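You operate a simulated robot arm through the tools that you are given. There is no shell and no other tool. Be economical: measure what you need, move in short steps, check, and stop when the job is done.

Carry out the task below with a simulated robot arm. There is one attempt and no reset: what you move stays moved.

TASK
Lift the scrap lid open.

The check looks at the end state, three seconds after you hand in, the way a careful person would. Anything else that was tipped, shoved, dropped, spilled or broken makes it a failure.

THE ROBOT
A 7-joint arm with a two-finger parallel gripper, fixed in place. Base frame: the origin is at the foot of the arm, x ahead of it, y to its left, z up. Units: mm, degrees, N and s.
Its first joint turns from -66.0 to 66.0 degrees. Payload 2.6 kg.
The TCP is the grasp point between the finger pads, 30 mm short of the fingertips. In the tool frame z runs along the fingers and y along their closing line. The gripper opens to 94 mm. The fingers are 28 mm wide and 10 mm thick; the gripper's body (50 by 96 mm) begins 55 mm behind the TCP.
Orientation is told as [roll, pitch, yaw] about the base's x, y, z axes, in that order, counted from this pose: with the fingers straight down and closing along the base's y, the tool's x points along the base's -x, its y along +y and its z along -z.

THE INTERFACE
- The arm moves only by the tool drive_tool. Its argument "plan" is a list of rows, each an object (a shift or turn left out is 0, a gripper value left out holds the last) with "linear": the shift along the base's x, y, z in m, a list of three; "delta_rot": the turn, a rotation vector about the base's x, y, z in degrees, a list of three; "gripper": the finger opening in m, from 0 to 0.094. In form: [{"linear": [tx, ty, tz], "delta_rot": [ax, ay, az], "gripper": gripper}, ...]. A call has 1 to 8 rows; each row shifts and turns the commanded pose from where the row before left it. A row lasts 0.2 s, in which the tool goes at most 50 mm and 8.6 degrees; a call with a longer step from one row to the next is refused whole, and so is a gripper value outside its range. A pose out of reach is approached as far as the arm can. The call stops where the force on the tool passes 40 N (or 10 N more than at its start, if that is more) or the arm is blocked; 0.2 s more then pass. Each finger travels about 72 mm/s and halts on what it meets, pressing with about 31 N; the grip force reading is that of the motor and also rises with nothing between the fingers. The clock runs only during rows and for 0.2 s after the last one: add rows that do not move to give the fingers time. It gives the time, the measured TCP pose, the force on the tool (base axes), the opening and the grip force at its end, in the units of the frame above (readings bear some noise), and new pictures: "views" is both (left out), scene, wrist or none.
- Cameras (640 x 400 px; columns grow to the right, rows downward): "scene" is fixed at [25.8, 418.8, 595.1]; the picture's right is [-0.87, -0.50, 0.00], its down [-0.13, 0.22, -0.97] and it looks along [0.48, -0.84, -0.25] (base axes); focal length 314 px, centre (320, 200). "wrist" rides on the gripper at [-37, 0, -58] in the tool frame; the picture's right is [0.00, -1.00, 0.00], its down [0.97, 0.00, -0.24] and it looks along [0.24, 0.00, 0.97] (tool axes); focal length 218 px, centre (320, 200).
- locate(camera, pixels): for up to 12 pixels [column, row] of the newest picture of that camera ("zoom" is the newest enlarged one), the place [x, y, z] in the base frame of the surface seen there, good to about 3 mm. It takes no simulated time.
- zoom(camera, box): a new picture of the part [left, top, right, bottom] of that camera's present view, enlarged. It takes no simulated time.
- close_job(): hands the job in; it is judged then, once.

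Work in short steps. Measure before you move; look again where a grasp or a placing could have gone wrong, and mend it. You have 60 turns and 120 pictures in all, those below and enlarged ones among them. Open the gripper and draw the arm clear of the work before you hand the job in, unless the task says otherwise; then end with one line.

The tools are called after "Emit:" by a JSON object that holds its "name" and its "arguments". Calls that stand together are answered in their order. drive_tool: Moves the arm, as the interface text tells. Its arguments: {"type":"object","properties":{"plan":{"type":"array","items":{"type":"object","properties":{"linear":{"type":"array","items":{"type":"number"}},"delta_rot":{"type":"array","items":{"type":"number"}},"gripper":{"type":"number"}}}},"views":{"type":"string","enum":["both","scene","wrist","none"]}},"required":["plan"]} The other tools are called the same way: locate (camera, pixels) gives the place of the surface under pixels of a picture; zoom (camera, box) takes an enlarged picture of a part of a camera's view; close_job () hands the job in.

At the start:

```text
time_s: 0.0
tcp_pos: [288.2, -66.4, 436.4]
orientation: [0.0, 0.0, 0.0]
contact_force: [-0.3, 0.9, 0.2]
finger_gap: 93.7
grip_force: 0.2
```

scene: 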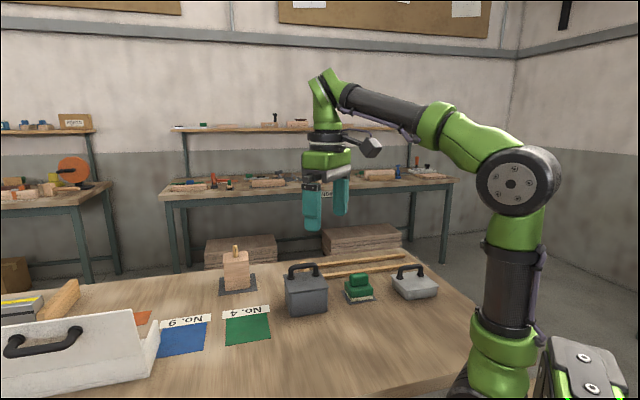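
wrist: 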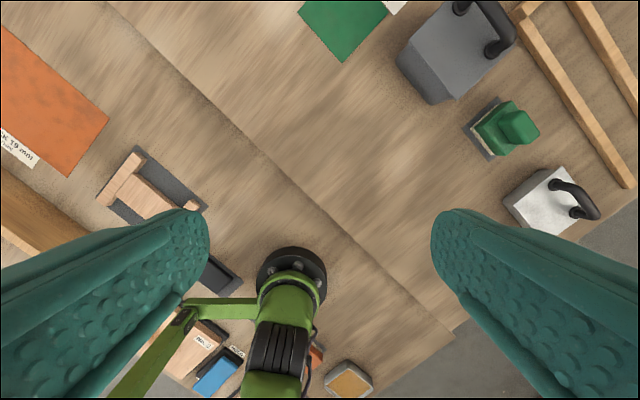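

The scene shows a big white box with a black handle at around (45,340) at the lower left, and other handled items at (305,290) and (415,280). I enlarge these to find the scrap lid.

Emit:
{"name": "zoom", "arguments": {"camera": "scene", "box": [0, 240, 240, 400]}}

Emit:
{"name": "zoom", "arguments": {"camera": "scene", "box": [200, 220, 460, 382]}}

Emit:
{"name": "zoom", "arguments": {"camera": "wrist", "box": [0, 0, 640, 400]}}

Emit:
{"name": "locate", "arguments": {"camera": "scene", "pixels": [[10, 345], [45, 338], [75, 332], [140, 320], [5, 325], [100, 340], [150, 350], [60, 380], [300, 268], [305, 282], [410, 268], [415, 282]]}}

```text
2.50 times, centred on (120, 320) of scene
```

zoom: 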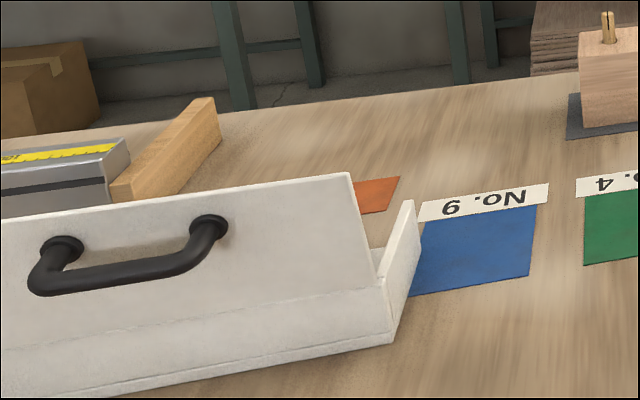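

```text
2.46 times, centred on (330, 301) of scene
```

zoom: 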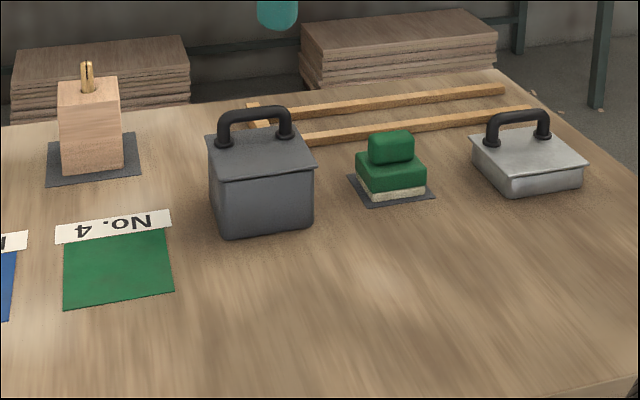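

```text
1.00 times, centred on (320, 200) of wrist
```

zoom: 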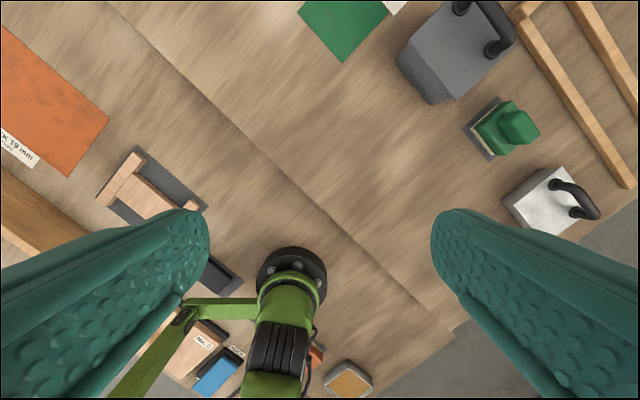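

```text
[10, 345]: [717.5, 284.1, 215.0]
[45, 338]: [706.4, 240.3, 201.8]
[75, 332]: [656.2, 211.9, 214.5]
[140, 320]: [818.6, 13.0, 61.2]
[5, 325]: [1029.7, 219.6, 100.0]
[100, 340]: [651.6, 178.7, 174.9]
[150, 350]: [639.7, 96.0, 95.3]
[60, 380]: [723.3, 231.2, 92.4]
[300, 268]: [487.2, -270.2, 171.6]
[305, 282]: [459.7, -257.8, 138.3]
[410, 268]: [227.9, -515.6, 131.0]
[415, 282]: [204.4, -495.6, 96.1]
```

The located heights come out below the stated table height (142), so I check locate on the bare table and on the fingers.

Emit:
{"name": "locate", "arguments": {"camera": "scene", "pixels": [[313, 226], [343, 212], [330, 350], [250, 380], [200, 290], [185, 340], [245, 330], [430, 320], [307, 308], [165, 380], [420, 292], [235, 275]]}}

Emit:
{"name": "locate", "arguments": {"camera": "wrist", "pixels": [[345, 30], [300, 150], [250, 230], [80, 100], [450, 40], [490, 50], [545, 195], [580, 210], [510, 120], [345, 380], [200, 350], [150, 60]]}}

```text
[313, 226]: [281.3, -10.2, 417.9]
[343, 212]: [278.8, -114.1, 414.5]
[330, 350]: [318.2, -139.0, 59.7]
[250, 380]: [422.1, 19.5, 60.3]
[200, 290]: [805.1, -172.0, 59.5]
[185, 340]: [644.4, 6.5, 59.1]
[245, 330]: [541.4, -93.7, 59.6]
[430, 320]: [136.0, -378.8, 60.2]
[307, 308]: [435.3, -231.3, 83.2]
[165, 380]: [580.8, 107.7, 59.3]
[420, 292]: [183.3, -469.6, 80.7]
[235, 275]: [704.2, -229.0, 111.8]
```

```text
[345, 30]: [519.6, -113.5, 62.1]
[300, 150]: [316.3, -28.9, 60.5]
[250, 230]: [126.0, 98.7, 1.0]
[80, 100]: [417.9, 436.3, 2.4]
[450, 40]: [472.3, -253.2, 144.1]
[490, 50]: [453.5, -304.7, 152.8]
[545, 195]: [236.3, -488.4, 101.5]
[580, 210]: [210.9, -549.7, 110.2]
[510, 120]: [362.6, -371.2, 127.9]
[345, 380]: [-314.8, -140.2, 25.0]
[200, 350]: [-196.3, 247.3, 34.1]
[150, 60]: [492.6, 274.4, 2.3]
```

Both cameras put the table at z≈60, so I trust that. Now I enlarge the wrist view for labels, on the handled boxes at the upper right and the things at the left and bottom.

Emit:
{"name": "zoom", "arguments": {"camera": "wrist", "box": [380, 0, 640, 250]}}

Emit:
{"name": "zoom", "arguments": {"camera": "wrist", "box": [0, 20, 240, 260]}}

Emit:
{"name": "zoom", "arguments": {"camera": "wrist", "box": [140, 240, 400, 400]}}

Emit:
{"name": "zoom", "arguments": {"camera": "scene", "box": [0, 270, 180, 390]}}

```text
1.60 times, centred on (510, 125) of wrist
```

zoom: 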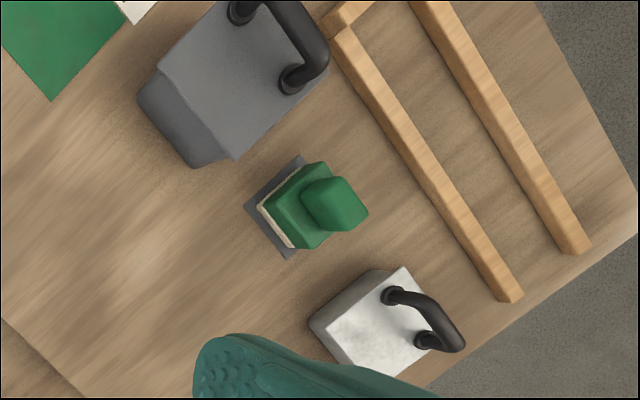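

```text
1.67 times, centred on (120, 140) of wrist
```

zoom: 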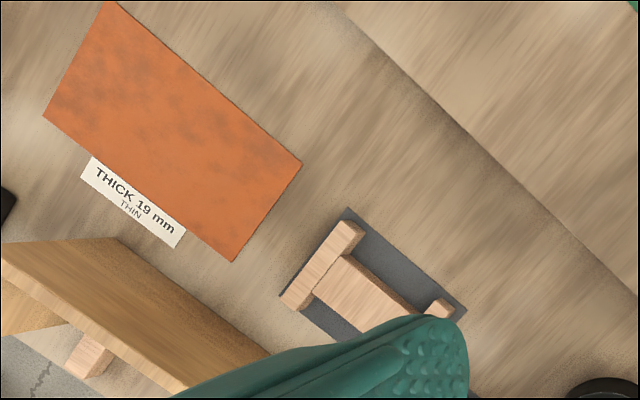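

```text
2.46 times, centred on (270, 320) of wrist
```

zoom: 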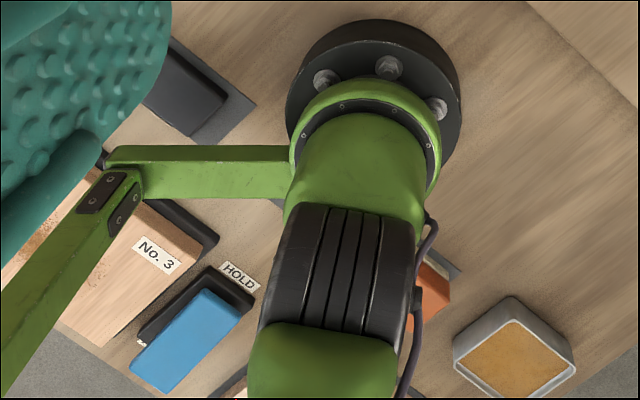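

```text
3.33 times, centred on (90, 330) of scene
```

zoom: 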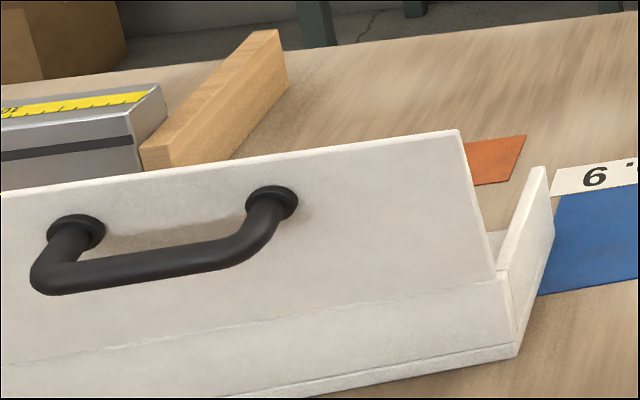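

No "scrap" label is seen yet. I raise and shift the tool toward the white box (about (690,200)) to look at it from above.

Emit:
{"name": "drive_tool", "arguments": {"plan": [{"linear": [0.02, 0.04, 0.01], "gripper": 0.094}, {"linear": [0.02, 0.04, 0.01]}, {"linear": [0.02, 0.04, 0.01]}, {"linear": [0.02, 0.04, 0.01]}, {"linear": [0.02, 0.04, 0.0]}, {"linear": [0.02, 0.04, 0.0]}]}}

```text
time_s: 1.4
tcp_pos: [378.9, 139.9, 463.3]
orientation: [0.0, -0.1, 0.0]
contact_force: [-1.1, 0.6, -0.3]
finger_gap: 94.0
grip_force: 0.1
out of reach, approached as far as the arm can: row 5, 6
```

scene: 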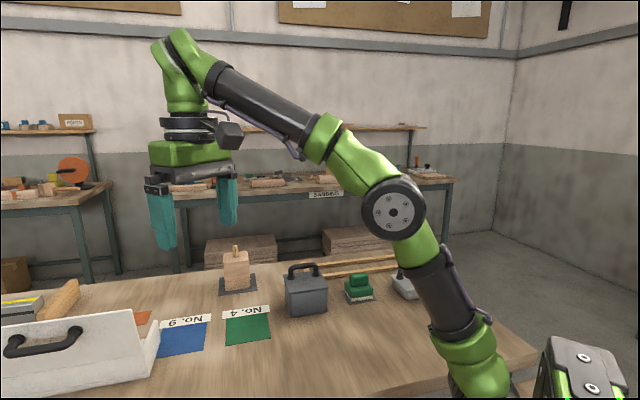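
wrist: 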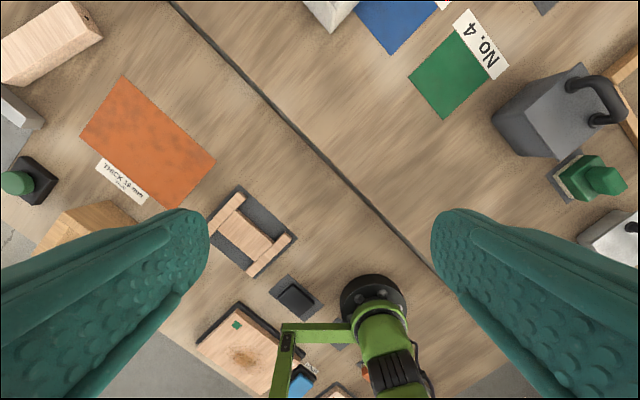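

The white box only shows at the top edge (330,10). I tilt the tool to look forward.

Emit:
{"name": "drive_tool", "arguments": {"plan": [{"linear": [-0.02, 0, 0], "delta_rot": [0, -8.5, 0]}, {"linear": [-0.02, 0, 0], "delta_rot": [0, -8.5, 0]}, {"linear": [-0.02, 0, 0], "delta_rot": [0, -8.5, 0]}, {"delta_rot": [0, -8.5, 0]}, {"delta_rot": [0, -8.5, 0]}, {"delta_rot": [0, -8.5, 0]}]}}

```text
time_s: 2.8
tcp_pos: [320.3, 137.6, 462.6]
orientation: [0.1, -51.1, 0.0]
contact_force: [-0.9, -1.0, -0.7]
finger_gap: 94.1
grip_force: 0.0
```

scene: 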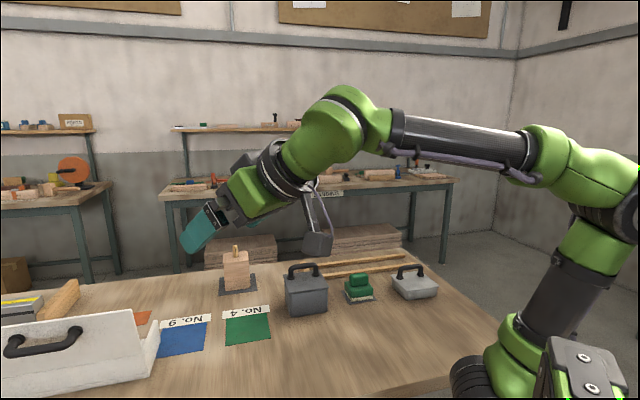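
wrist: 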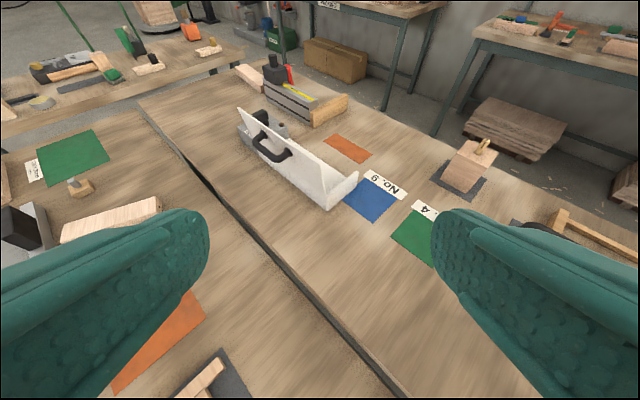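

The white thing is an L-shaped piece, perhaps a chute. I enlarge it and the left side.

Emit:
{"name": "zoom", "arguments": {"camera": "wrist", "box": [210, 40, 410, 220]}}

Emit:
{"name": "zoom", "arguments": {"camera": "wrist", "box": [0, 100, 220, 260]}}

```text
2.22 times, centred on (310, 130) of wrist
```

zoom: 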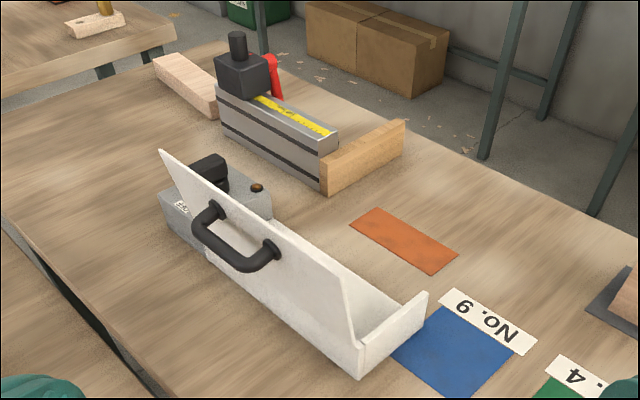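

```text
2.50 times, centred on (110, 180) of wrist
```

zoom: 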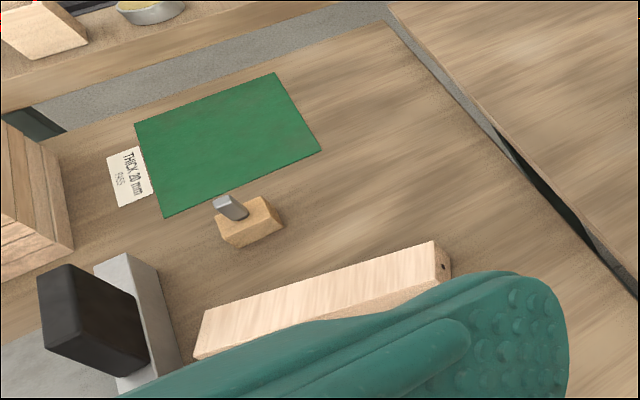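

The white piece is an open guard on a vise, and no scrap label shows there. I turn toward the two lidded boxes on the right (gray and silver) keeping the tilt.

Emit:
{"name": "drive_tool", "arguments": {"plan": [{"linear": [-0.01, -0.04, 0], "delta_rot": [0, 0, -8.5]}, {"linear": [-0.01, -0.04, 0], "delta_rot": [0, 0, -8.5]}, {"linear": [-0.01, -0.04, 0], "delta_rot": [0, 0, -8.5]}, {"linear": [-0.01, -0.04, 0], "delta_rot": [0, 0, -8.5]}, {"linear": [-0.01, -0.04, 0], "delta_rot": [0, 0, -8.5]}, {"linear": [0, -0.04, -0.03], "delta_rot": [0, 0, -5]}, {"linear": [0, 0, -0.04]}]}}

```text
time_s: 4.4
tcp_pos: [272.2, -103.9, 397.9]
orientation: [0.0, -51.0, -47.5]
contact_force: [1.0, 0.1, 0.7]
finger_gap: 94.1
grip_force: 0.1
```

scene: 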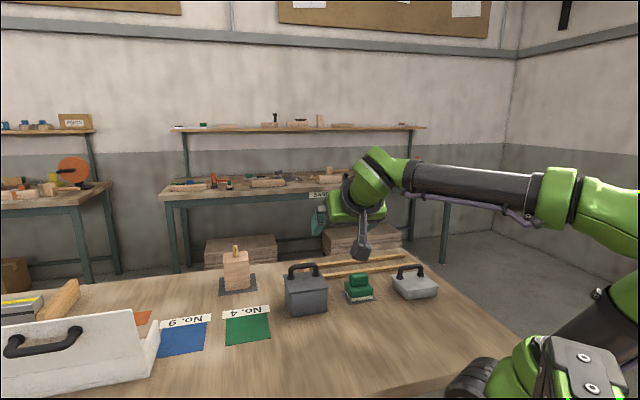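
wrist: 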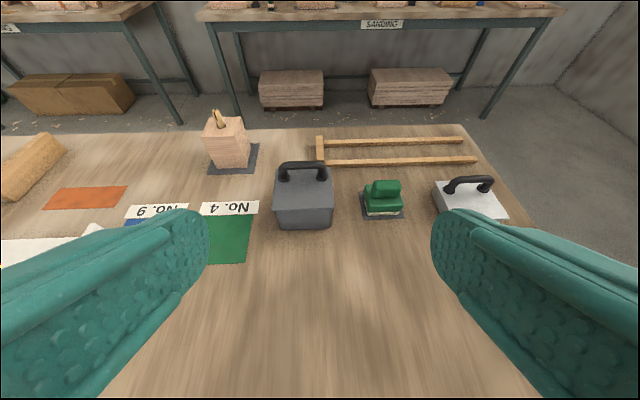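

Both lidded boxes are in view, gray at (303,195) and silver at (470,195). I enlarge each to find hinges or labels.

Emit:
{"name": "zoom", "arguments": {"camera": "wrist", "box": [256, 150, 352, 240]}}

Emit:
{"name": "zoom", "arguments": {"camera": "wrist", "box": [420, 160, 520, 235]}}

Emit:
{"name": "zoom", "arguments": {"camera": "scene", "box": [270, 250, 340, 325]}}

Emit:
{"name": "zoom", "arguments": {"camera": "scene", "box": [380, 255, 450, 305]}}

```text
4.44 times, centred on (304, 195) of wrist
```

zoom: 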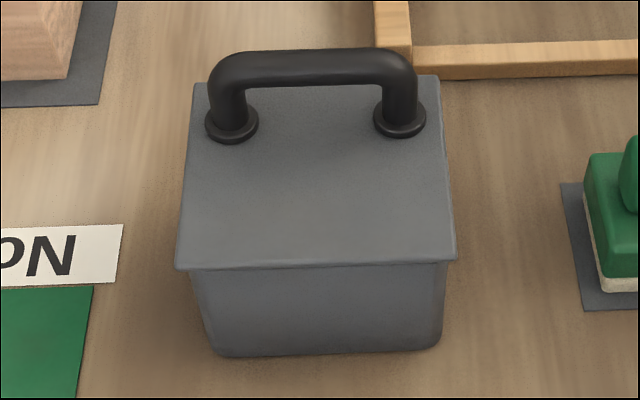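

```text
5.33 times, centred on (470, 198) of wrist
```

zoom: 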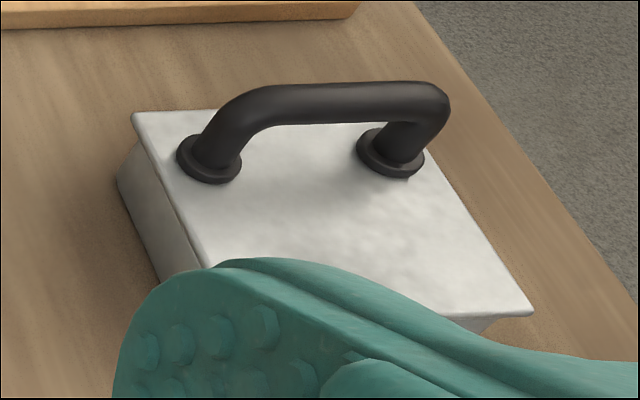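

```text
5.33 times, centred on (305, 288) of scene
```

zoom: 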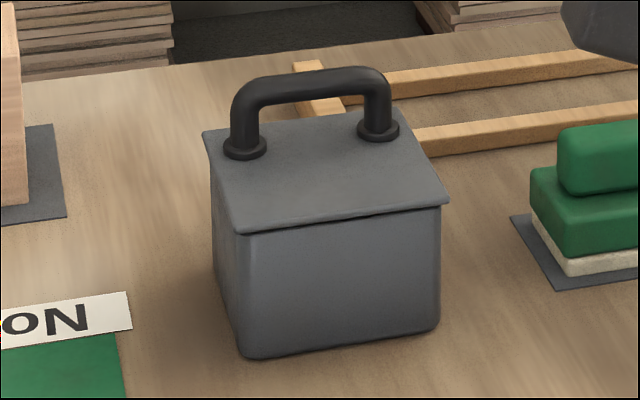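

```text
8.00 times, centred on (415, 280) of scene
```

zoom: 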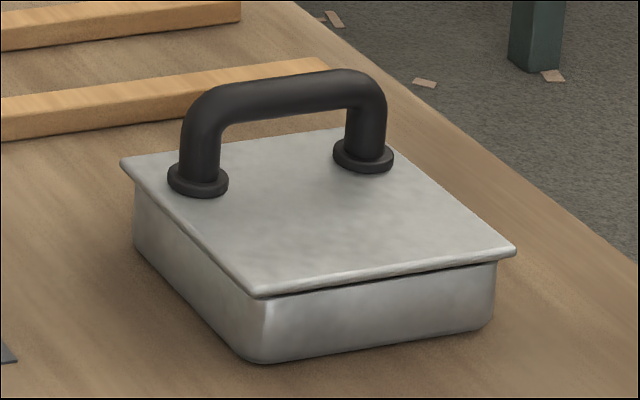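

Neither has a label on visible sides; both have the handle set toward the far edge, so hinges would be on the robot's side. I measure both boxes from the wrist view before looking at the hidden sides.

Emit:
{"name": "locate", "arguments": {"camera": "wrist", "pixels": [[286, 170], [303, 163], [323, 170], [298, 169], [354, 168], [352, 209], [297, 210], [304, 226], [447, 190], [455, 184], [487, 180], [497, 205]]}}

Emit:
{"name": "locate", "arguments": {"camera": "scene", "pixels": [[300, 268], [290, 276], [319, 273], [298, 292], [327, 288], [301, 316], [327, 311], [299, 281], [402, 268], [396, 276], [434, 287], [413, 298]]}}

```text
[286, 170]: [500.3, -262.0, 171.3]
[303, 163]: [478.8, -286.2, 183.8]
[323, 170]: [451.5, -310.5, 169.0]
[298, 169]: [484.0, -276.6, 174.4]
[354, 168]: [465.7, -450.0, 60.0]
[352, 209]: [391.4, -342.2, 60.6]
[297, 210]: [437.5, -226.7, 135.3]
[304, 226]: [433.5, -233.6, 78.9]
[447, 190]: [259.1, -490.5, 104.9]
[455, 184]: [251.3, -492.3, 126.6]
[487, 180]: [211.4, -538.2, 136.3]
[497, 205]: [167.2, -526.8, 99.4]
```

```text
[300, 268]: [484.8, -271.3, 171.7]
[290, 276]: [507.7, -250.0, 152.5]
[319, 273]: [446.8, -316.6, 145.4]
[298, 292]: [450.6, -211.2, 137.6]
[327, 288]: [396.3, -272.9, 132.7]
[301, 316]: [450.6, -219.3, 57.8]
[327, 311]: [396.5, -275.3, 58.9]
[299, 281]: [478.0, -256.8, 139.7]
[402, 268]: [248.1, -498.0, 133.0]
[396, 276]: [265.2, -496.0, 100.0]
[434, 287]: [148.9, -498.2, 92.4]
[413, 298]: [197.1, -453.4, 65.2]
```

Gray: lid z≈139, handle bar centre ≈(477,-287,180); silver: bar ≈(231,-515,133), at the joint limit. Before choosing, I look at the left side of the bench for any other lidded object.

Emit:
{"name": "drive_tool", "arguments": {"plan": [{"linear": [0, 0.045, 0.01], "delta_rot": [0, 0, 8.5]}, {"linear": [0, 0.045, 0.01], "delta_rot": [0, 0, 8.5]}, {"linear": [0, 0.045, 0.01], "delta_rot": [0, 0, 8.5]}, {"linear": [0, 0.045, 0.01], "delta_rot": [0, 0, 8.5]}, {"linear": [0, 0.045, 0.01], "delta_rot": [0, 0, 8.5]}, {"linear": [0, 0, 0], "delta_rot": [0, 0, 8.5]}, {"linear": [0, 0, 0], "delta_rot": [0, 0, 8.5]}, {"linear": [0, 0, 0], "delta_rot": [0, 0, 8.5]}], "views": "none"}}

Emit:
{"name": "drive_tool", "arguments": {"plan": [{"linear": [0, 0, 0], "delta_rot": [0, 0, 8.5]}, {"linear": [0, 0, 0], "delta_rot": [0, 0, 8.5]}, {"linear": [0, 0, 0], "delta_rot": [0, 0, 8.5]}, {"linear": [0, 0, 0], "delta_rot": [0, 0, 8.5]}], "views": "wrist"}}

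```text
time_s: 6.2
tcp_pos: [271.9, 124.7, 441.9]
orientation: [-0.1, -50.9, 20.8]
contact_force: [0.4, -0.8, -0.2]
finger_gap: 94.0
grip_force: 0.0
```

```text
time_s: 7.2
tcp_pos: [271.4, 123.0, 443.8]
orientation: [0.0, -51.0, 54.7]
contact_force: [-0.1, -0.1, 0.2]
finger_gap: 94.0
grip_force: 0.0
```

wrist: 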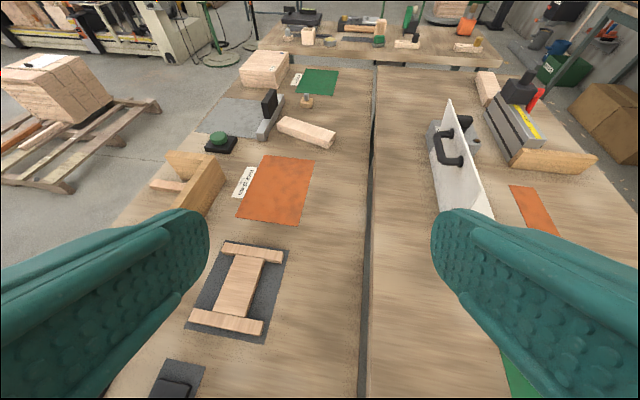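

No other lidded object here, so it's gray or silver. I swing back to look at the gray box's hidden far side from above, untilting the tool on the way.

Emit:
{"name": "drive_tool", "arguments": {"plan": [{"linear": [0, -0.04, 0], "delta_rot": [0, 0, -8.5]}, {"linear": [0, -0.04, 0], "delta_rot": [0, 0, -8.5]}, {"linear": [0, -0.04, 0], "delta_rot": [0, 0, -8.5]}, {"linear": [0, -0.04, 0], "delta_rot": [0, 0, -8.5]}, {"linear": [0, -0.04, 0], "delta_rot": [0, 0, -8.5]}, {"linear": [0, -0.04, 0], "delta_rot": [0, 0, -8.5]}, {"linear": [0, 0, 0], "delta_rot": [0, 0, -8.5]}, {"linear": [0, 0, 0], "delta_rot": [0, 0, -8.5]}], "views": "none"}}

Emit:
{"name": "drive_tool", "arguments": {"plan": [{"linear": [0.01, -0.01, 0], "delta_rot": [0, 0, -8.5]}, {"linear": [0.01, -0.01, 0], "delta_rot": [0, 0, -8.5]}, {"linear": [0.01, -0.01, -0.01], "delta_rot": [0, 0, -8.5]}, {"linear": [0.01, -0.01, -0.02], "delta_rot": [5.58, 6.42, 0]}, {"linear": [0.01, -0.01, -0.02], "delta_rot": [5.58, 6.42, 0]}, {"linear": [0.01, -0.01, -0.02], "delta_rot": [5.58, 6.42, 0]}, {"linear": [0.01, -0.01, -0.02], "delta_rot": [5.58, 6.42, 0]}, {"linear": [0.01, -0.01, -0.02], "delta_rot": [5.58, 6.42, 0]}], "views": "none"}}

Emit:
{"name": "drive_tool", "arguments": {"plan": [{"linear": [0.025, -0.015, 0], "delta_rot": [5.58, 6.42, 0]}, {"linear": [0.025, -0.015, 0]}, {"linear": [0.025, -0.015, 0]}]}}

```text
time_s: 9.0
tcp_pos: [271.0, -116.8, 445.4]
orientation: [0.0, -51.0, -13.7]
contact_force: [0.9, 0.1, 0.9]
finger_gap: 93.7
grip_force: 0.0
```

```text
time_s: 10.8
tcp_pos: [353.2, -198.4, 333.5]
orientation: [1.4, -8.5, -39.6]
contact_force: [-0.1, -1.2, -0.5]
finger_gap: 93.9
grip_force: 0.1
```

```text
time_s: 11.6
tcp_pos: [426.7, -242.6, 331.4]
orientation: [1.5, 0.0, -39.6]
contact_force: [0.1, 0.4, 0.6]
finger_gap: 93.8
grip_force: 0.1
```

scene: 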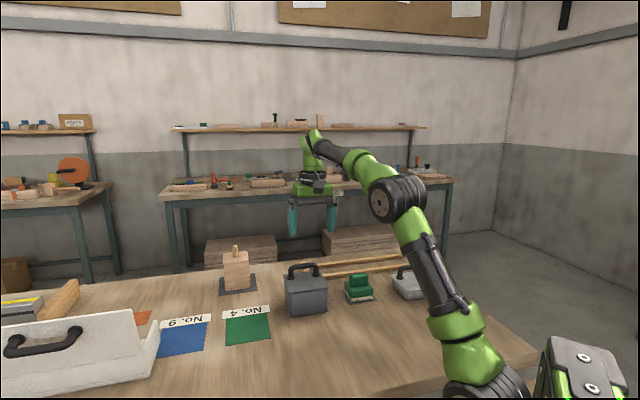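
wrist: 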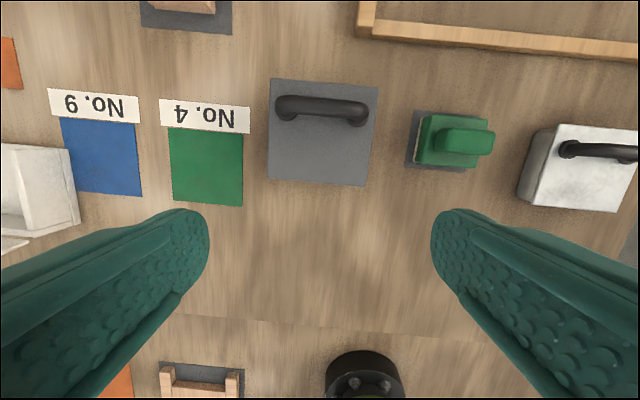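

The gray box is at (323,130) in the wrist view. I move further out to see its far side.

Emit:
{"name": "drive_tool", "arguments": {"plan": [{"linear": [0.025, -0.018, -0.01]}, {"linear": [0.025, -0.018, -0.01]}, {"linear": [0.02, -0.015, -0.01]}, {"linear": [0.01, -0.01, 0], "delta_rot": [4, 4.6, 0]}, {"delta_rot": [4, 4.6, 0]}], "views": "wrist"}}

```text
time_s: 12.8
tcp_pos: [483.5, -248.6, 282.8]
orientation: [1.7, 6.0, -39.7]
contact_force: [-0.1, 0.1, -0.1]
finger_gap: 94.0
grip_force: 0.1
out of reach, approached as far as the arm can: row 2, 3, 4, 5
```

wrist: 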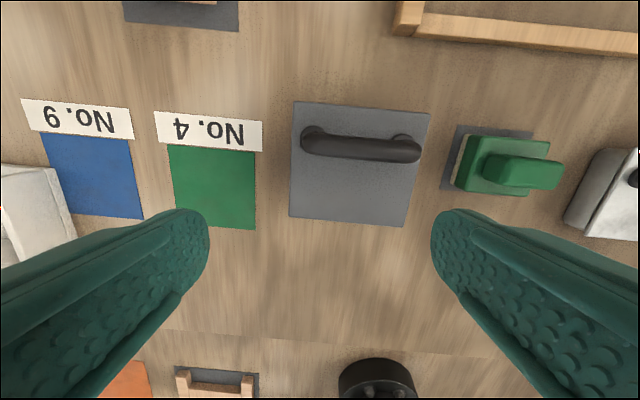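

No label on the lid top. I retreat inward and to the right to see the gray box's right side and the silver box closely.

Emit:
{"name": "drive_tool", "arguments": {"plan": [{"linear": [-0.04, -0.01, 0.02]}, {"linear": [-0.045, -0.02, 0.01]}, {"linear": [-0.045, -0.02, 0]}, {"linear": [-0.04, -0.02, 0]}, {"linear": [-0.04, -0.02, 0]}, {"linear": [-0.03, -0.03, 0]}], "views": "wrist"}}

```text
refused: row 2 steps farther than a row can; nothing moved
```

The step was slightly too long; I shorten it.

Emit:
{"name": "drive_tool", "arguments": {"plan": [{"linear": [-0.04, -0.01, 0.01]}, {"linear": [-0.04, -0.02, 0.01]}, {"linear": [-0.04, -0.02, 0]}, {"linear": [-0.04, -0.02, 0]}, {"linear": [-0.04, -0.02, 0]}, {"linear": [-0.03, -0.03, 0]}], "views": "wrist"}}

```text
time_s: 14.2
tcp_pos: [253.8, -370.7, 304.5]
orientation: [1.7, 6.0, -39.6]
contact_force: [0.1, 0.3, 0.0]
finger_gap: 93.9
grip_force: 0.0
```

wrist: 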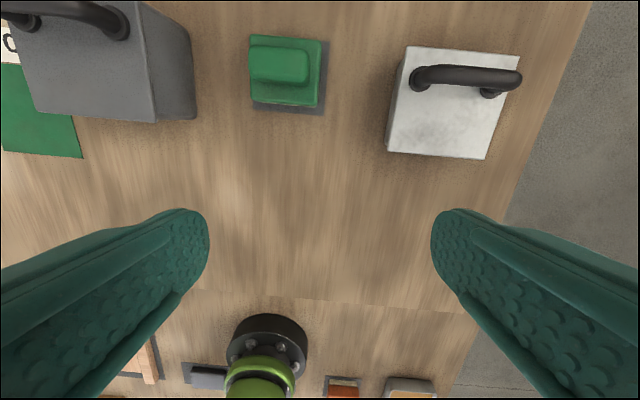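

The gray box's right face (175,60) has no label. I enlarge both boxes for fine detail such as scraps or hinges.

Emit:
{"name": "zoom", "arguments": {"camera": "wrist", "box": [370, 30, 530, 170]}}

Emit:
{"name": "zoom", "arguments": {"camera": "wrist", "box": [0, 0, 210, 140]}}

Emit:
{"name": "zoom", "arguments": {"camera": "wrist", "box": [100, 300, 460, 400]}}

```text
2.86 times, centred on (450, 100) of wrist
```

zoom: 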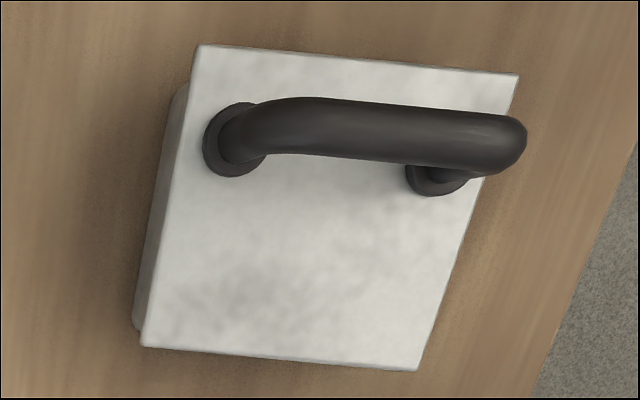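

```text
2.86 times, centred on (105, 70) of wrist
```

zoom: 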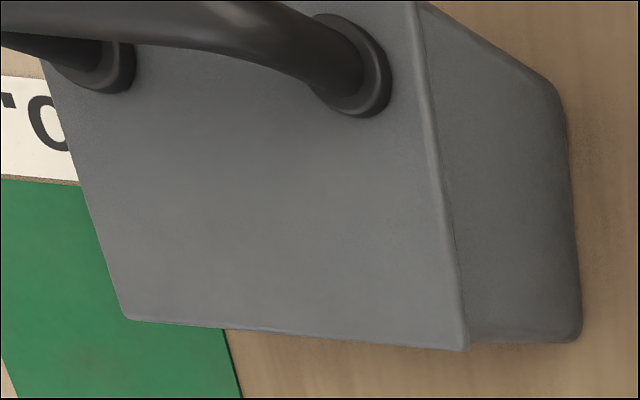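

```text
1.78 times, centred on (280, 350) of wrist
```

zoom: 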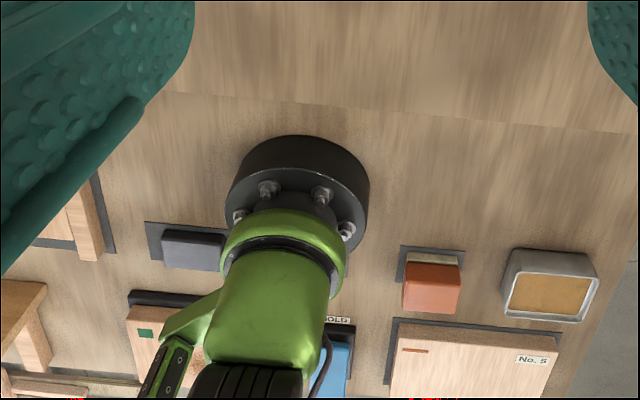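

Deduction: the deep dull box is the scrap bin, and the silver shallow one beside the green sanding block is a tin like the open one next to the orange block. I go for the gray box, untilting, rotating to yaw ≈+49 so the fingers straddle the bar, and hovering short of it to measure.

Emit:
{"name": "drive_tool", "arguments": {"plan": [{"linear": [0.02, 0.02, 0.01], "delta_rot": [-5.0, -4.0, 0]}, {"linear": [0.025, 0.02, 0.01], "delta_rot": [0, 0, 8.1]}, {"linear": [0.025, 0.02, 0], "delta_rot": [0, 0, 8.1]}, {"linear": [0.025, 0.02, 0], "delta_rot": [0, 0, 8.1]}, {"linear": [0.02, 0.02, 0], "delta_rot": [0, 0, 8.1]}, {"linear": [0.02, 0.015, 0], "delta_rot": [0, 0, 8.1]}, {"linear": [0.015, 0.01, 0], "delta_rot": [0, 0, 8.1]}, {"delta_rot": [0, 0, 8.1]}], "views": "none"}}

Emit:
{"name": "drive_tool", "arguments": {"plan": [{"delta_rot": [0, 0, 8.1]}, {"delta_rot": [0, 0, 8.1]}, {"delta_rot": [0, 0, 8.1]}, {"delta_rot": [0, 0, 8.1]}]}}

```text
time_s: 16.0
tcp_pos: [405.9, -245.6, 325.0]
orientation: [0.4, -0.2, 17.1]
contact_force: [0.1, 0.3, 0.2]
finger_gap: 94.0
grip_force: 0.2
```

```text
time_s: 17.0
tcp_pos: [404.2, -245.4, 324.3]
orientation: [0.4, -0.2, 49.5]
contact_force: [0.4, -0.5, 0.1]
finger_gap: 94.1
grip_force: 0.1
```

scene: 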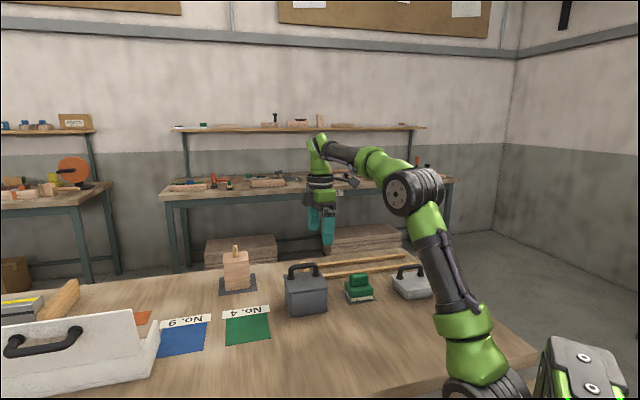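
wrist: 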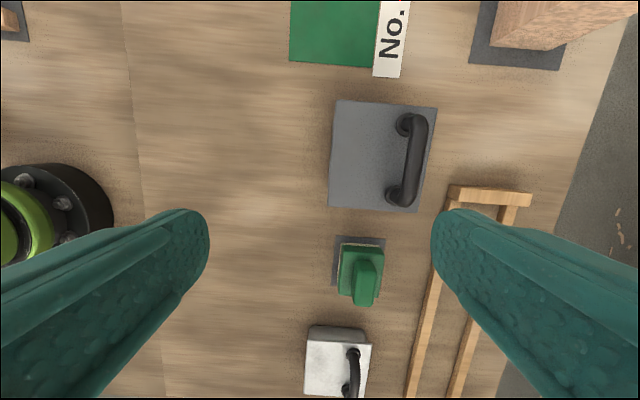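

The lid corners are near (336,100), (437,108), (417,212), (329,207), with the bar from (417,120) to (408,195). I measure these.

Emit:
{"name": "locate", "arguments": {"camera": "wrist", "pixels": [[338, 103], [433, 110], [414, 208], [331, 204], [416, 122], [415, 140], [412, 158], [410, 175], [406, 196], [370, 155], [404, 158], [421, 158]]}}

Emit:
{"name": "zoom", "arguments": {"camera": "wrist", "box": [310, 90, 460, 220]}}

```text
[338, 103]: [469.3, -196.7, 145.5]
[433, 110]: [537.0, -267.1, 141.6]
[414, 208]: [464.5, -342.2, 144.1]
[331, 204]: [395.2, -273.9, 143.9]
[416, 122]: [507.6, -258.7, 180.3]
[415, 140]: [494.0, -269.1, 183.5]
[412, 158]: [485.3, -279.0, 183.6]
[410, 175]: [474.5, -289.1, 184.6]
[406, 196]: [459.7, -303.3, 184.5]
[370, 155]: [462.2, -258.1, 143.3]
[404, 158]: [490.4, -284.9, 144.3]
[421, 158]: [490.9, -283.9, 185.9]
```

```text
3.08 times, centred on (385, 155) of wrist
```

zoom: 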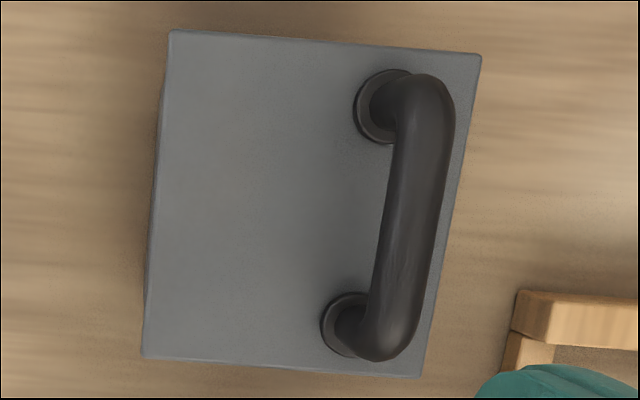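

Gray lid: near edge mid ≈(432,-235,143), far edge mid ≈(501,-305), bar centre ≈(484,-281,176) along 45°. I align (yaw 45, tilted 15° outward to help reach), narrow the gripper to 45 mm and hover above the bar.

Emit:
{"name": "drive_tool", "arguments": {"plan": [{"linear": [0.01, -0.005, -0.01], "delta_rot": [0, 0, -4.5], "gripper": 0.045}, {"linear": [0.02, -0.01, -0.01], "delta_rot": [-3.54, -3.54, 0]}, {"linear": [0.02, -0.01, -0.015], "delta_rot": [-3.54, -3.54, 0]}, {"linear": [0.018, -0.005, -0.015], "delta_rot": [-3.54, -3.54, 0]}, {"linear": [0.0105, -0.005, -0.014]}, {"linear": [0, 0, -0.01]}, {}]}}

```text
time_s: 18.6
tcp_pos: [482.9, -280.8, 250.5]
orientation: [-14.5, -0.3, 44.9]
contact_force: [-0.5, 0.3, 0.7]
finger_gap: 44.8
grip_force: 0.1
```

scene: 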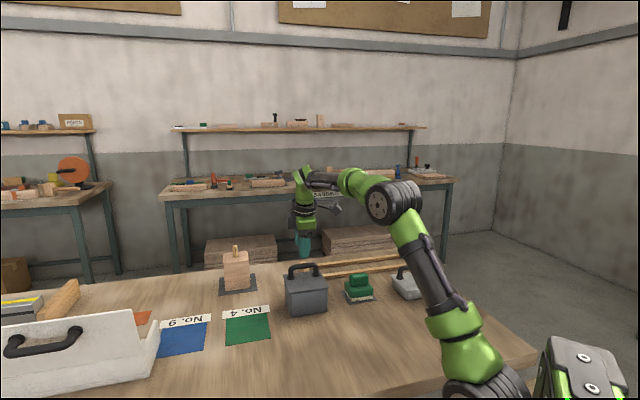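
wrist: 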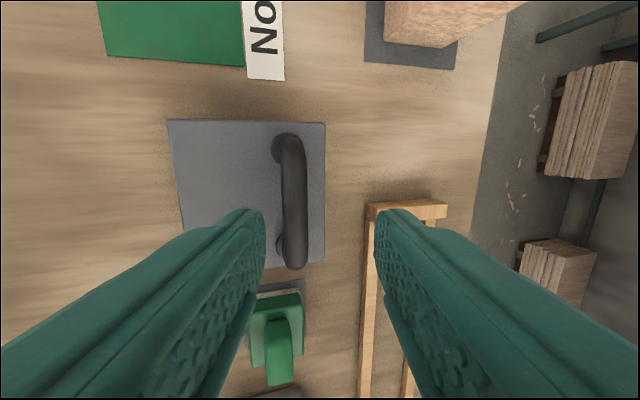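

Hover reached. I remeasure the bar from this nearer view.

Emit:
{"name": "locate", "arguments": {"camera": "wrist", "pixels": [[287, 145], [292, 180], [294, 205], [296, 230], [296, 262], [284, 200], [305, 200], [225, 160], [176, 122], [323, 125]]}}

```text
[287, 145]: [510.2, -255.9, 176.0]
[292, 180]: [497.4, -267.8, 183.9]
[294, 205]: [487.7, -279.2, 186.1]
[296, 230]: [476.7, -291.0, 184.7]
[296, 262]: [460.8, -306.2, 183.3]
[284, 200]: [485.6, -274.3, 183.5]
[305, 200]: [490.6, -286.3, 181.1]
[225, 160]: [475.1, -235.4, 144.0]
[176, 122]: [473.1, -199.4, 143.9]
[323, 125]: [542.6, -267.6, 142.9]
```

Bar centre ≈(485.5,-281,178.5). I descend straight to TCP z≈186, with finger tips above the lid.

Emit:
{"name": "drive_tool", "arguments": {"plan": [{"linear": [0.001, 0.001, -0.02]}, {"linear": [0, 0, -0.02]}, {"linear": [0, 0, -0.015]}, {"linear": [0, 0, -0.008]}, {}]}}

```text
time_s: 19.8
tcp_pos: [484.8, -280.8, 186.7]
orientation: [-14.5, -0.3, 45.0]
contact_force: [0.6, -0.1, 1.1]
finger_gap: 45.2
grip_force: 0.1
```

scene: 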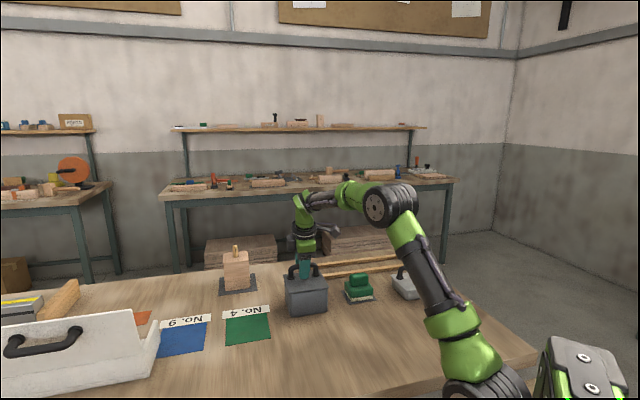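
wrist: 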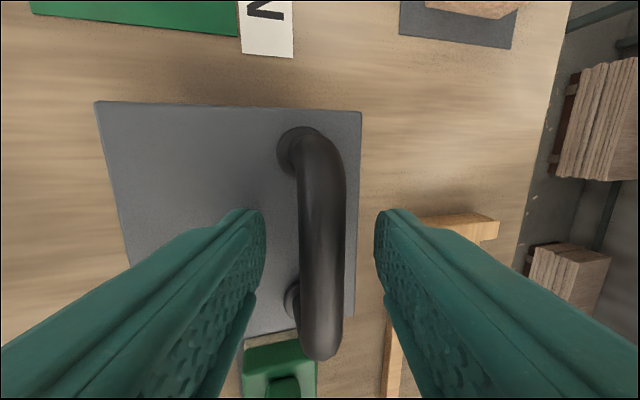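

The bar sits between the fingers at (322,230). I close on it.

Emit:
{"name": "drive_tool", "arguments": {"plan": [{"linear": [-0.0008, 0.001, 0], "gripper": 0.03}, {"gripper": 0.018}, {"gripper": 0.008}, {}, {}], "views": "wrist"}}

```text
time_s: 21.0
tcp_pos: [483.9, -279.3, 189.9]
orientation: [-14.9, -0.2, 44.9]
contact_force: [9.5, -9.1, 13.3]
finger_gap: 18.2
grip_force: 45.1
```

wrist: 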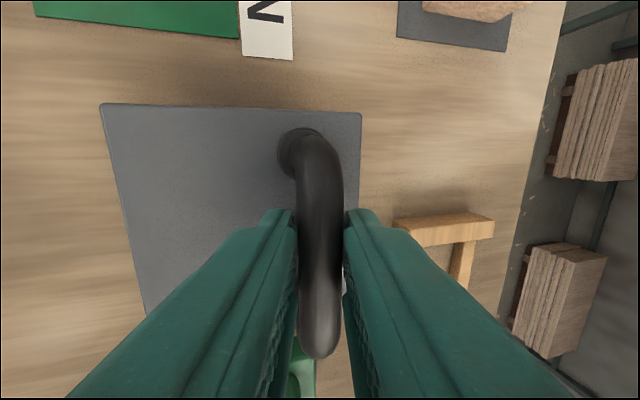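

The bar is gripped (gap 18, bar at (322,230)). I start the lift along an arc about the near edge, two small steps, and check the forces.

Emit:
{"name": "drive_tool", "arguments": {"plan": [{"linear": [-0.0052, 0.0052, 0.009], "delta_rot": [-5.66, -5.66, 0]}, {"linear": [-0.0061, 0.0061, 0.0079], "delta_rot": [-5.66, -5.66, 0]}]}}

```text
time_s: 21.6
tcp_pos: [472.1, -267.7, 207.9]
orientation: [-31.0, -0.3, 45.1]
contact_force: [3.0, -6.1, 16.7]
finger_gap: 18.1
grip_force: 44.9
```

scene: 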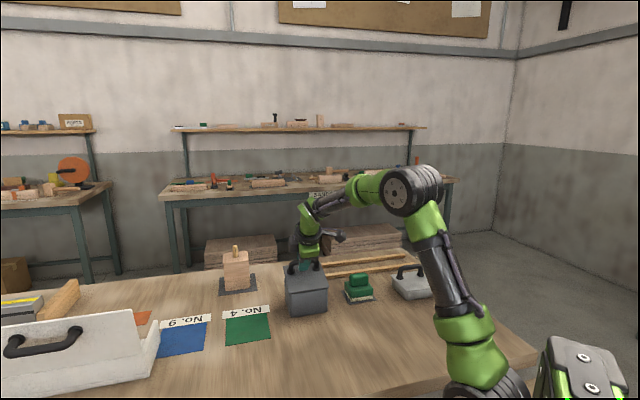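
wrist: 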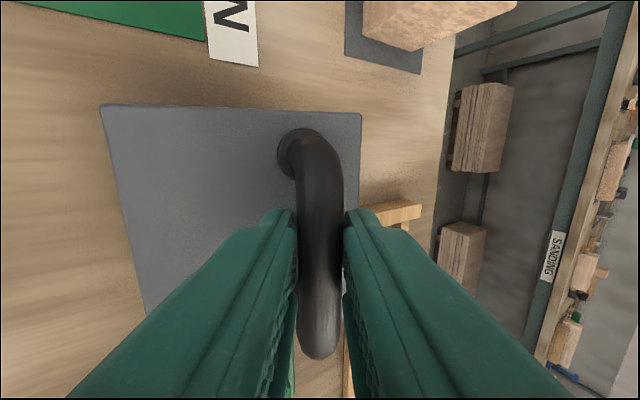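

The lid moves with the gripper, force moderate. I check in the scene that the box itself stays put.

Emit:
{"name": "zoom", "arguments": {"camera": "scene", "box": [260, 240, 350, 325]}}

Emit:
{"name": "locate", "arguments": {"camera": "scene", "pixels": [[301, 316], [327, 311], [298, 292], [327, 288], [314, 300]]}}

```text
4.71 times, centred on (305, 282) of scene
```

zoom: 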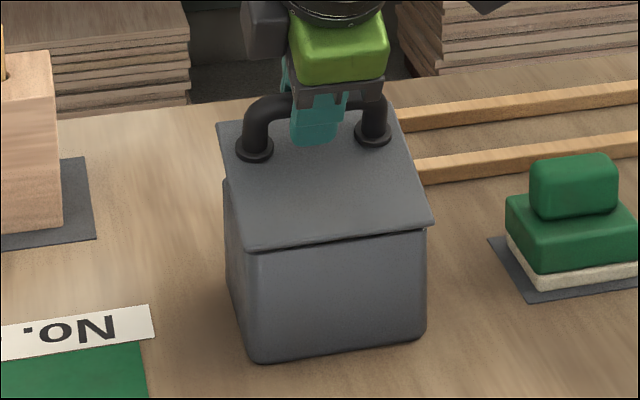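

```text
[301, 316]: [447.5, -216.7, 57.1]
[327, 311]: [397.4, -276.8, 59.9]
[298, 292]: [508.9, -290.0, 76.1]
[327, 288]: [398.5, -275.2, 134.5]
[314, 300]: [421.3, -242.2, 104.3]
```

The lid is hinged at the near edge and the box is in place. I continue along the arc by about 32°.

Emit:
{"name": "drive_tool", "arguments": {"plan": [{"linear": [-0.0068, 0.0068, 0.0066], "delta_rot": [-5.66, -5.66, 0]}, {"linear": [-0.0074, 0.0074, 0.0052], "delta_rot": [-5.66, -5.66, 0]}, {"linear": [-0.0078, 0.0078, 0.0037], "delta_rot": [-5.66, -5.66, 0]}, {"linear": [-0.0081, 0.0081, 0.0022], "delta_rot": [-5.66, -5.66, 0]}]}}

```text
time_s: 22.6
tcp_pos: [454.5, -248.3, 220.5]
orientation: [-53.7, -0.2, 45.1]
contact_force: [6.7, -7.8, 27.9]
finger_gap: 19.1
grip_force: 45.2
out of reach, approached as far as the arm can: row 3, 4
```

scene: 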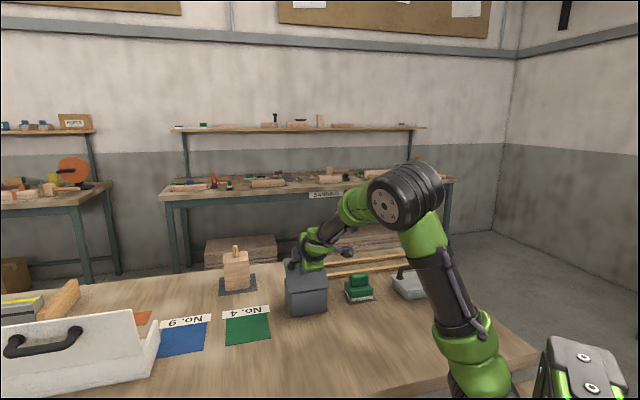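
wrist: 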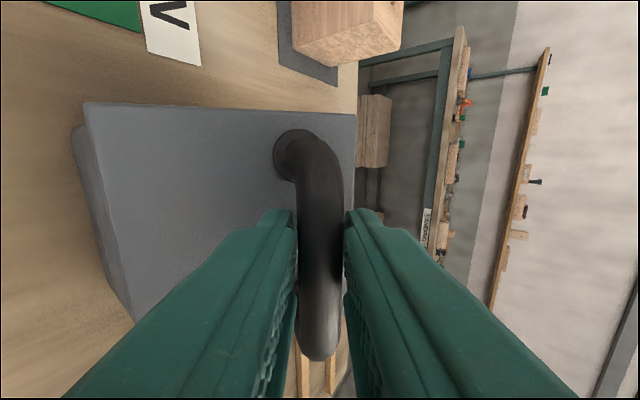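

The wrist can't tilt further (stopped at 54°), the lid is about 37° open. I keep the tilt and carry on along the arc letting the round bar turn in the pads, two steps first.

Emit:
{"name": "drive_tool", "arguments": {"plan": [{"linear": [-0.0037, 0.0037, 0.002]}, {"linear": [-0.0037, 0.0037, 0.002]}, {"linear": [-0.0039, 0.0039, 0.0013]}, {"linear": [-0.0039, 0.0039, 0.0012]}]}}

```text
time_s: 23.5
tcp_pos: [442.4, -237.8, 227.4]
orientation: [-53.8, -0.1, 45.1]
contact_force: [-4.8, 1.5, 7.9]
finger_gap: 16.4
grip_force: 45.0
stopped in row 4: the force on the tool passed its limit (the readings are from after the stop); the commanded pose is now the measured one
```

scene: 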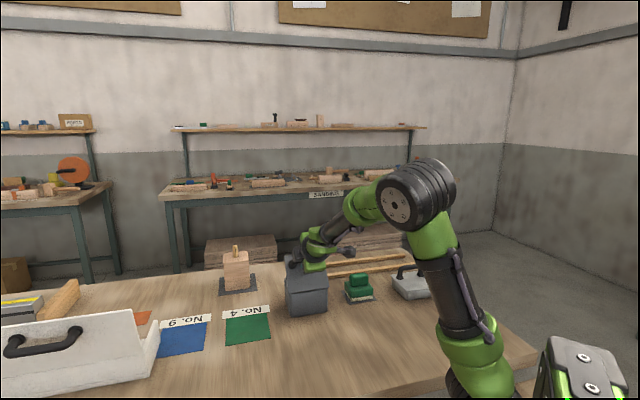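
wrist: 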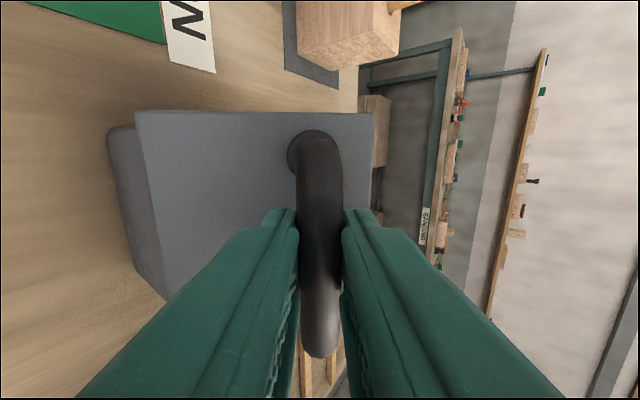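

The lid has advanced to about 49° with the bar turning in the pads; the stop was from pulling a bit too high. I go on in smaller steps with a flatter path.

Emit:
{"name": "drive_tool", "arguments": {"plan": [{"linear": [-0.0028, 0.0028, -0.0004]}, {"linear": [-0.0028, 0.0028, 0]}, {"linear": [-0.0028, 0.0028, 0]}, {"linear": [-0.0028, 0.0028, 0]}, {"linear": [-0.0028, 0.0028, -0.0003]}, {"linear": [-0.0028, 0.0028, -0.0005]}]}}

```text
time_s: 24.9
tcp_pos: [428.5, -222.2, 231.4]
orientation: [-54.3, -0.5, 44.8]
contact_force: [1.1, -12.6, 34.1]
finger_gap: 17.1
grip_force: 45.1
```

scene: 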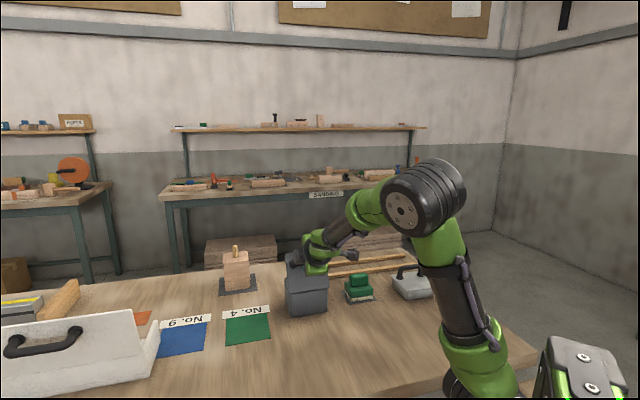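
wrist: 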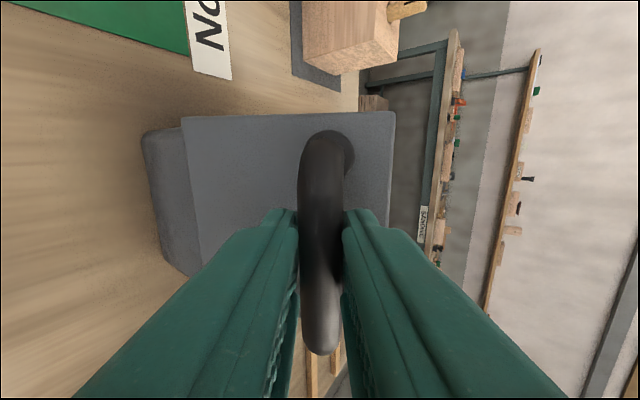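

The tool is being pushed up (34 N), so the true arc is larger: fitting the bar points gives a hinge about 9 mm further in and a radius ≈88.6. I correct the height and continue on that arc.

Emit:
{"name": "drive_tool", "arguments": {"plan": [{"linear": [0, 0, 0.004]}, {"linear": [-0.0045, 0.0045, 0.001]}, {"linear": [-0.0033, 0.0033, -0.0004]}, {"linear": [-0.0032, 0.0032, -0.0004]}, {"linear": [-0.0032, 0.0032, -0.0008]}, {"linear": [-0.0032, 0.0032, -0.0009]}]}}

```text
time_s: 26.3
tcp_pos: [408.6, -201.7, 228.9]
orientation: [-53.7, -0.1, 45.1]
contact_force: [-6.7, -7.9, 20.5]
finger_gap: 20.2
grip_force: 44.4
```

scene: 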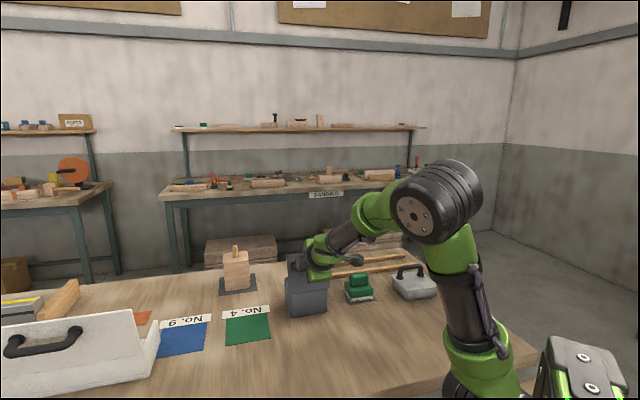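
wrist: 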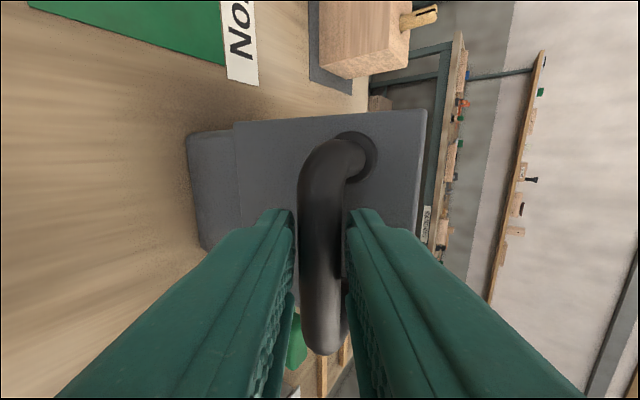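

The lid is swinging. I check the box and lid angle in an enlarged scene picture.

Emit:
{"name": "zoom", "arguments": {"camera": "scene", "box": [260, 225, 370, 325]}}

Emit:
{"name": "locate", "arguments": {"camera": "scene", "pixels": [[301, 316], [327, 311], [290, 262], [288, 282], [314, 282]]}}

```text
4.00 times, centred on (315, 275) of scene
```

zoom: 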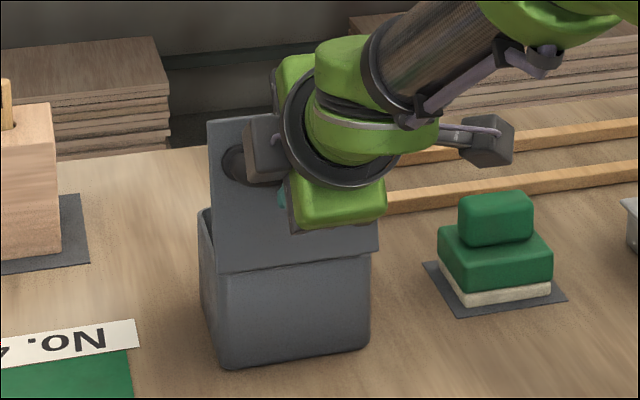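

```text
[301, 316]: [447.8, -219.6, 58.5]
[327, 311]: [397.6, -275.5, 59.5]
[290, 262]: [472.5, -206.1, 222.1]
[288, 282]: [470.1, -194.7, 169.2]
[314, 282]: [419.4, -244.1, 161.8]
```

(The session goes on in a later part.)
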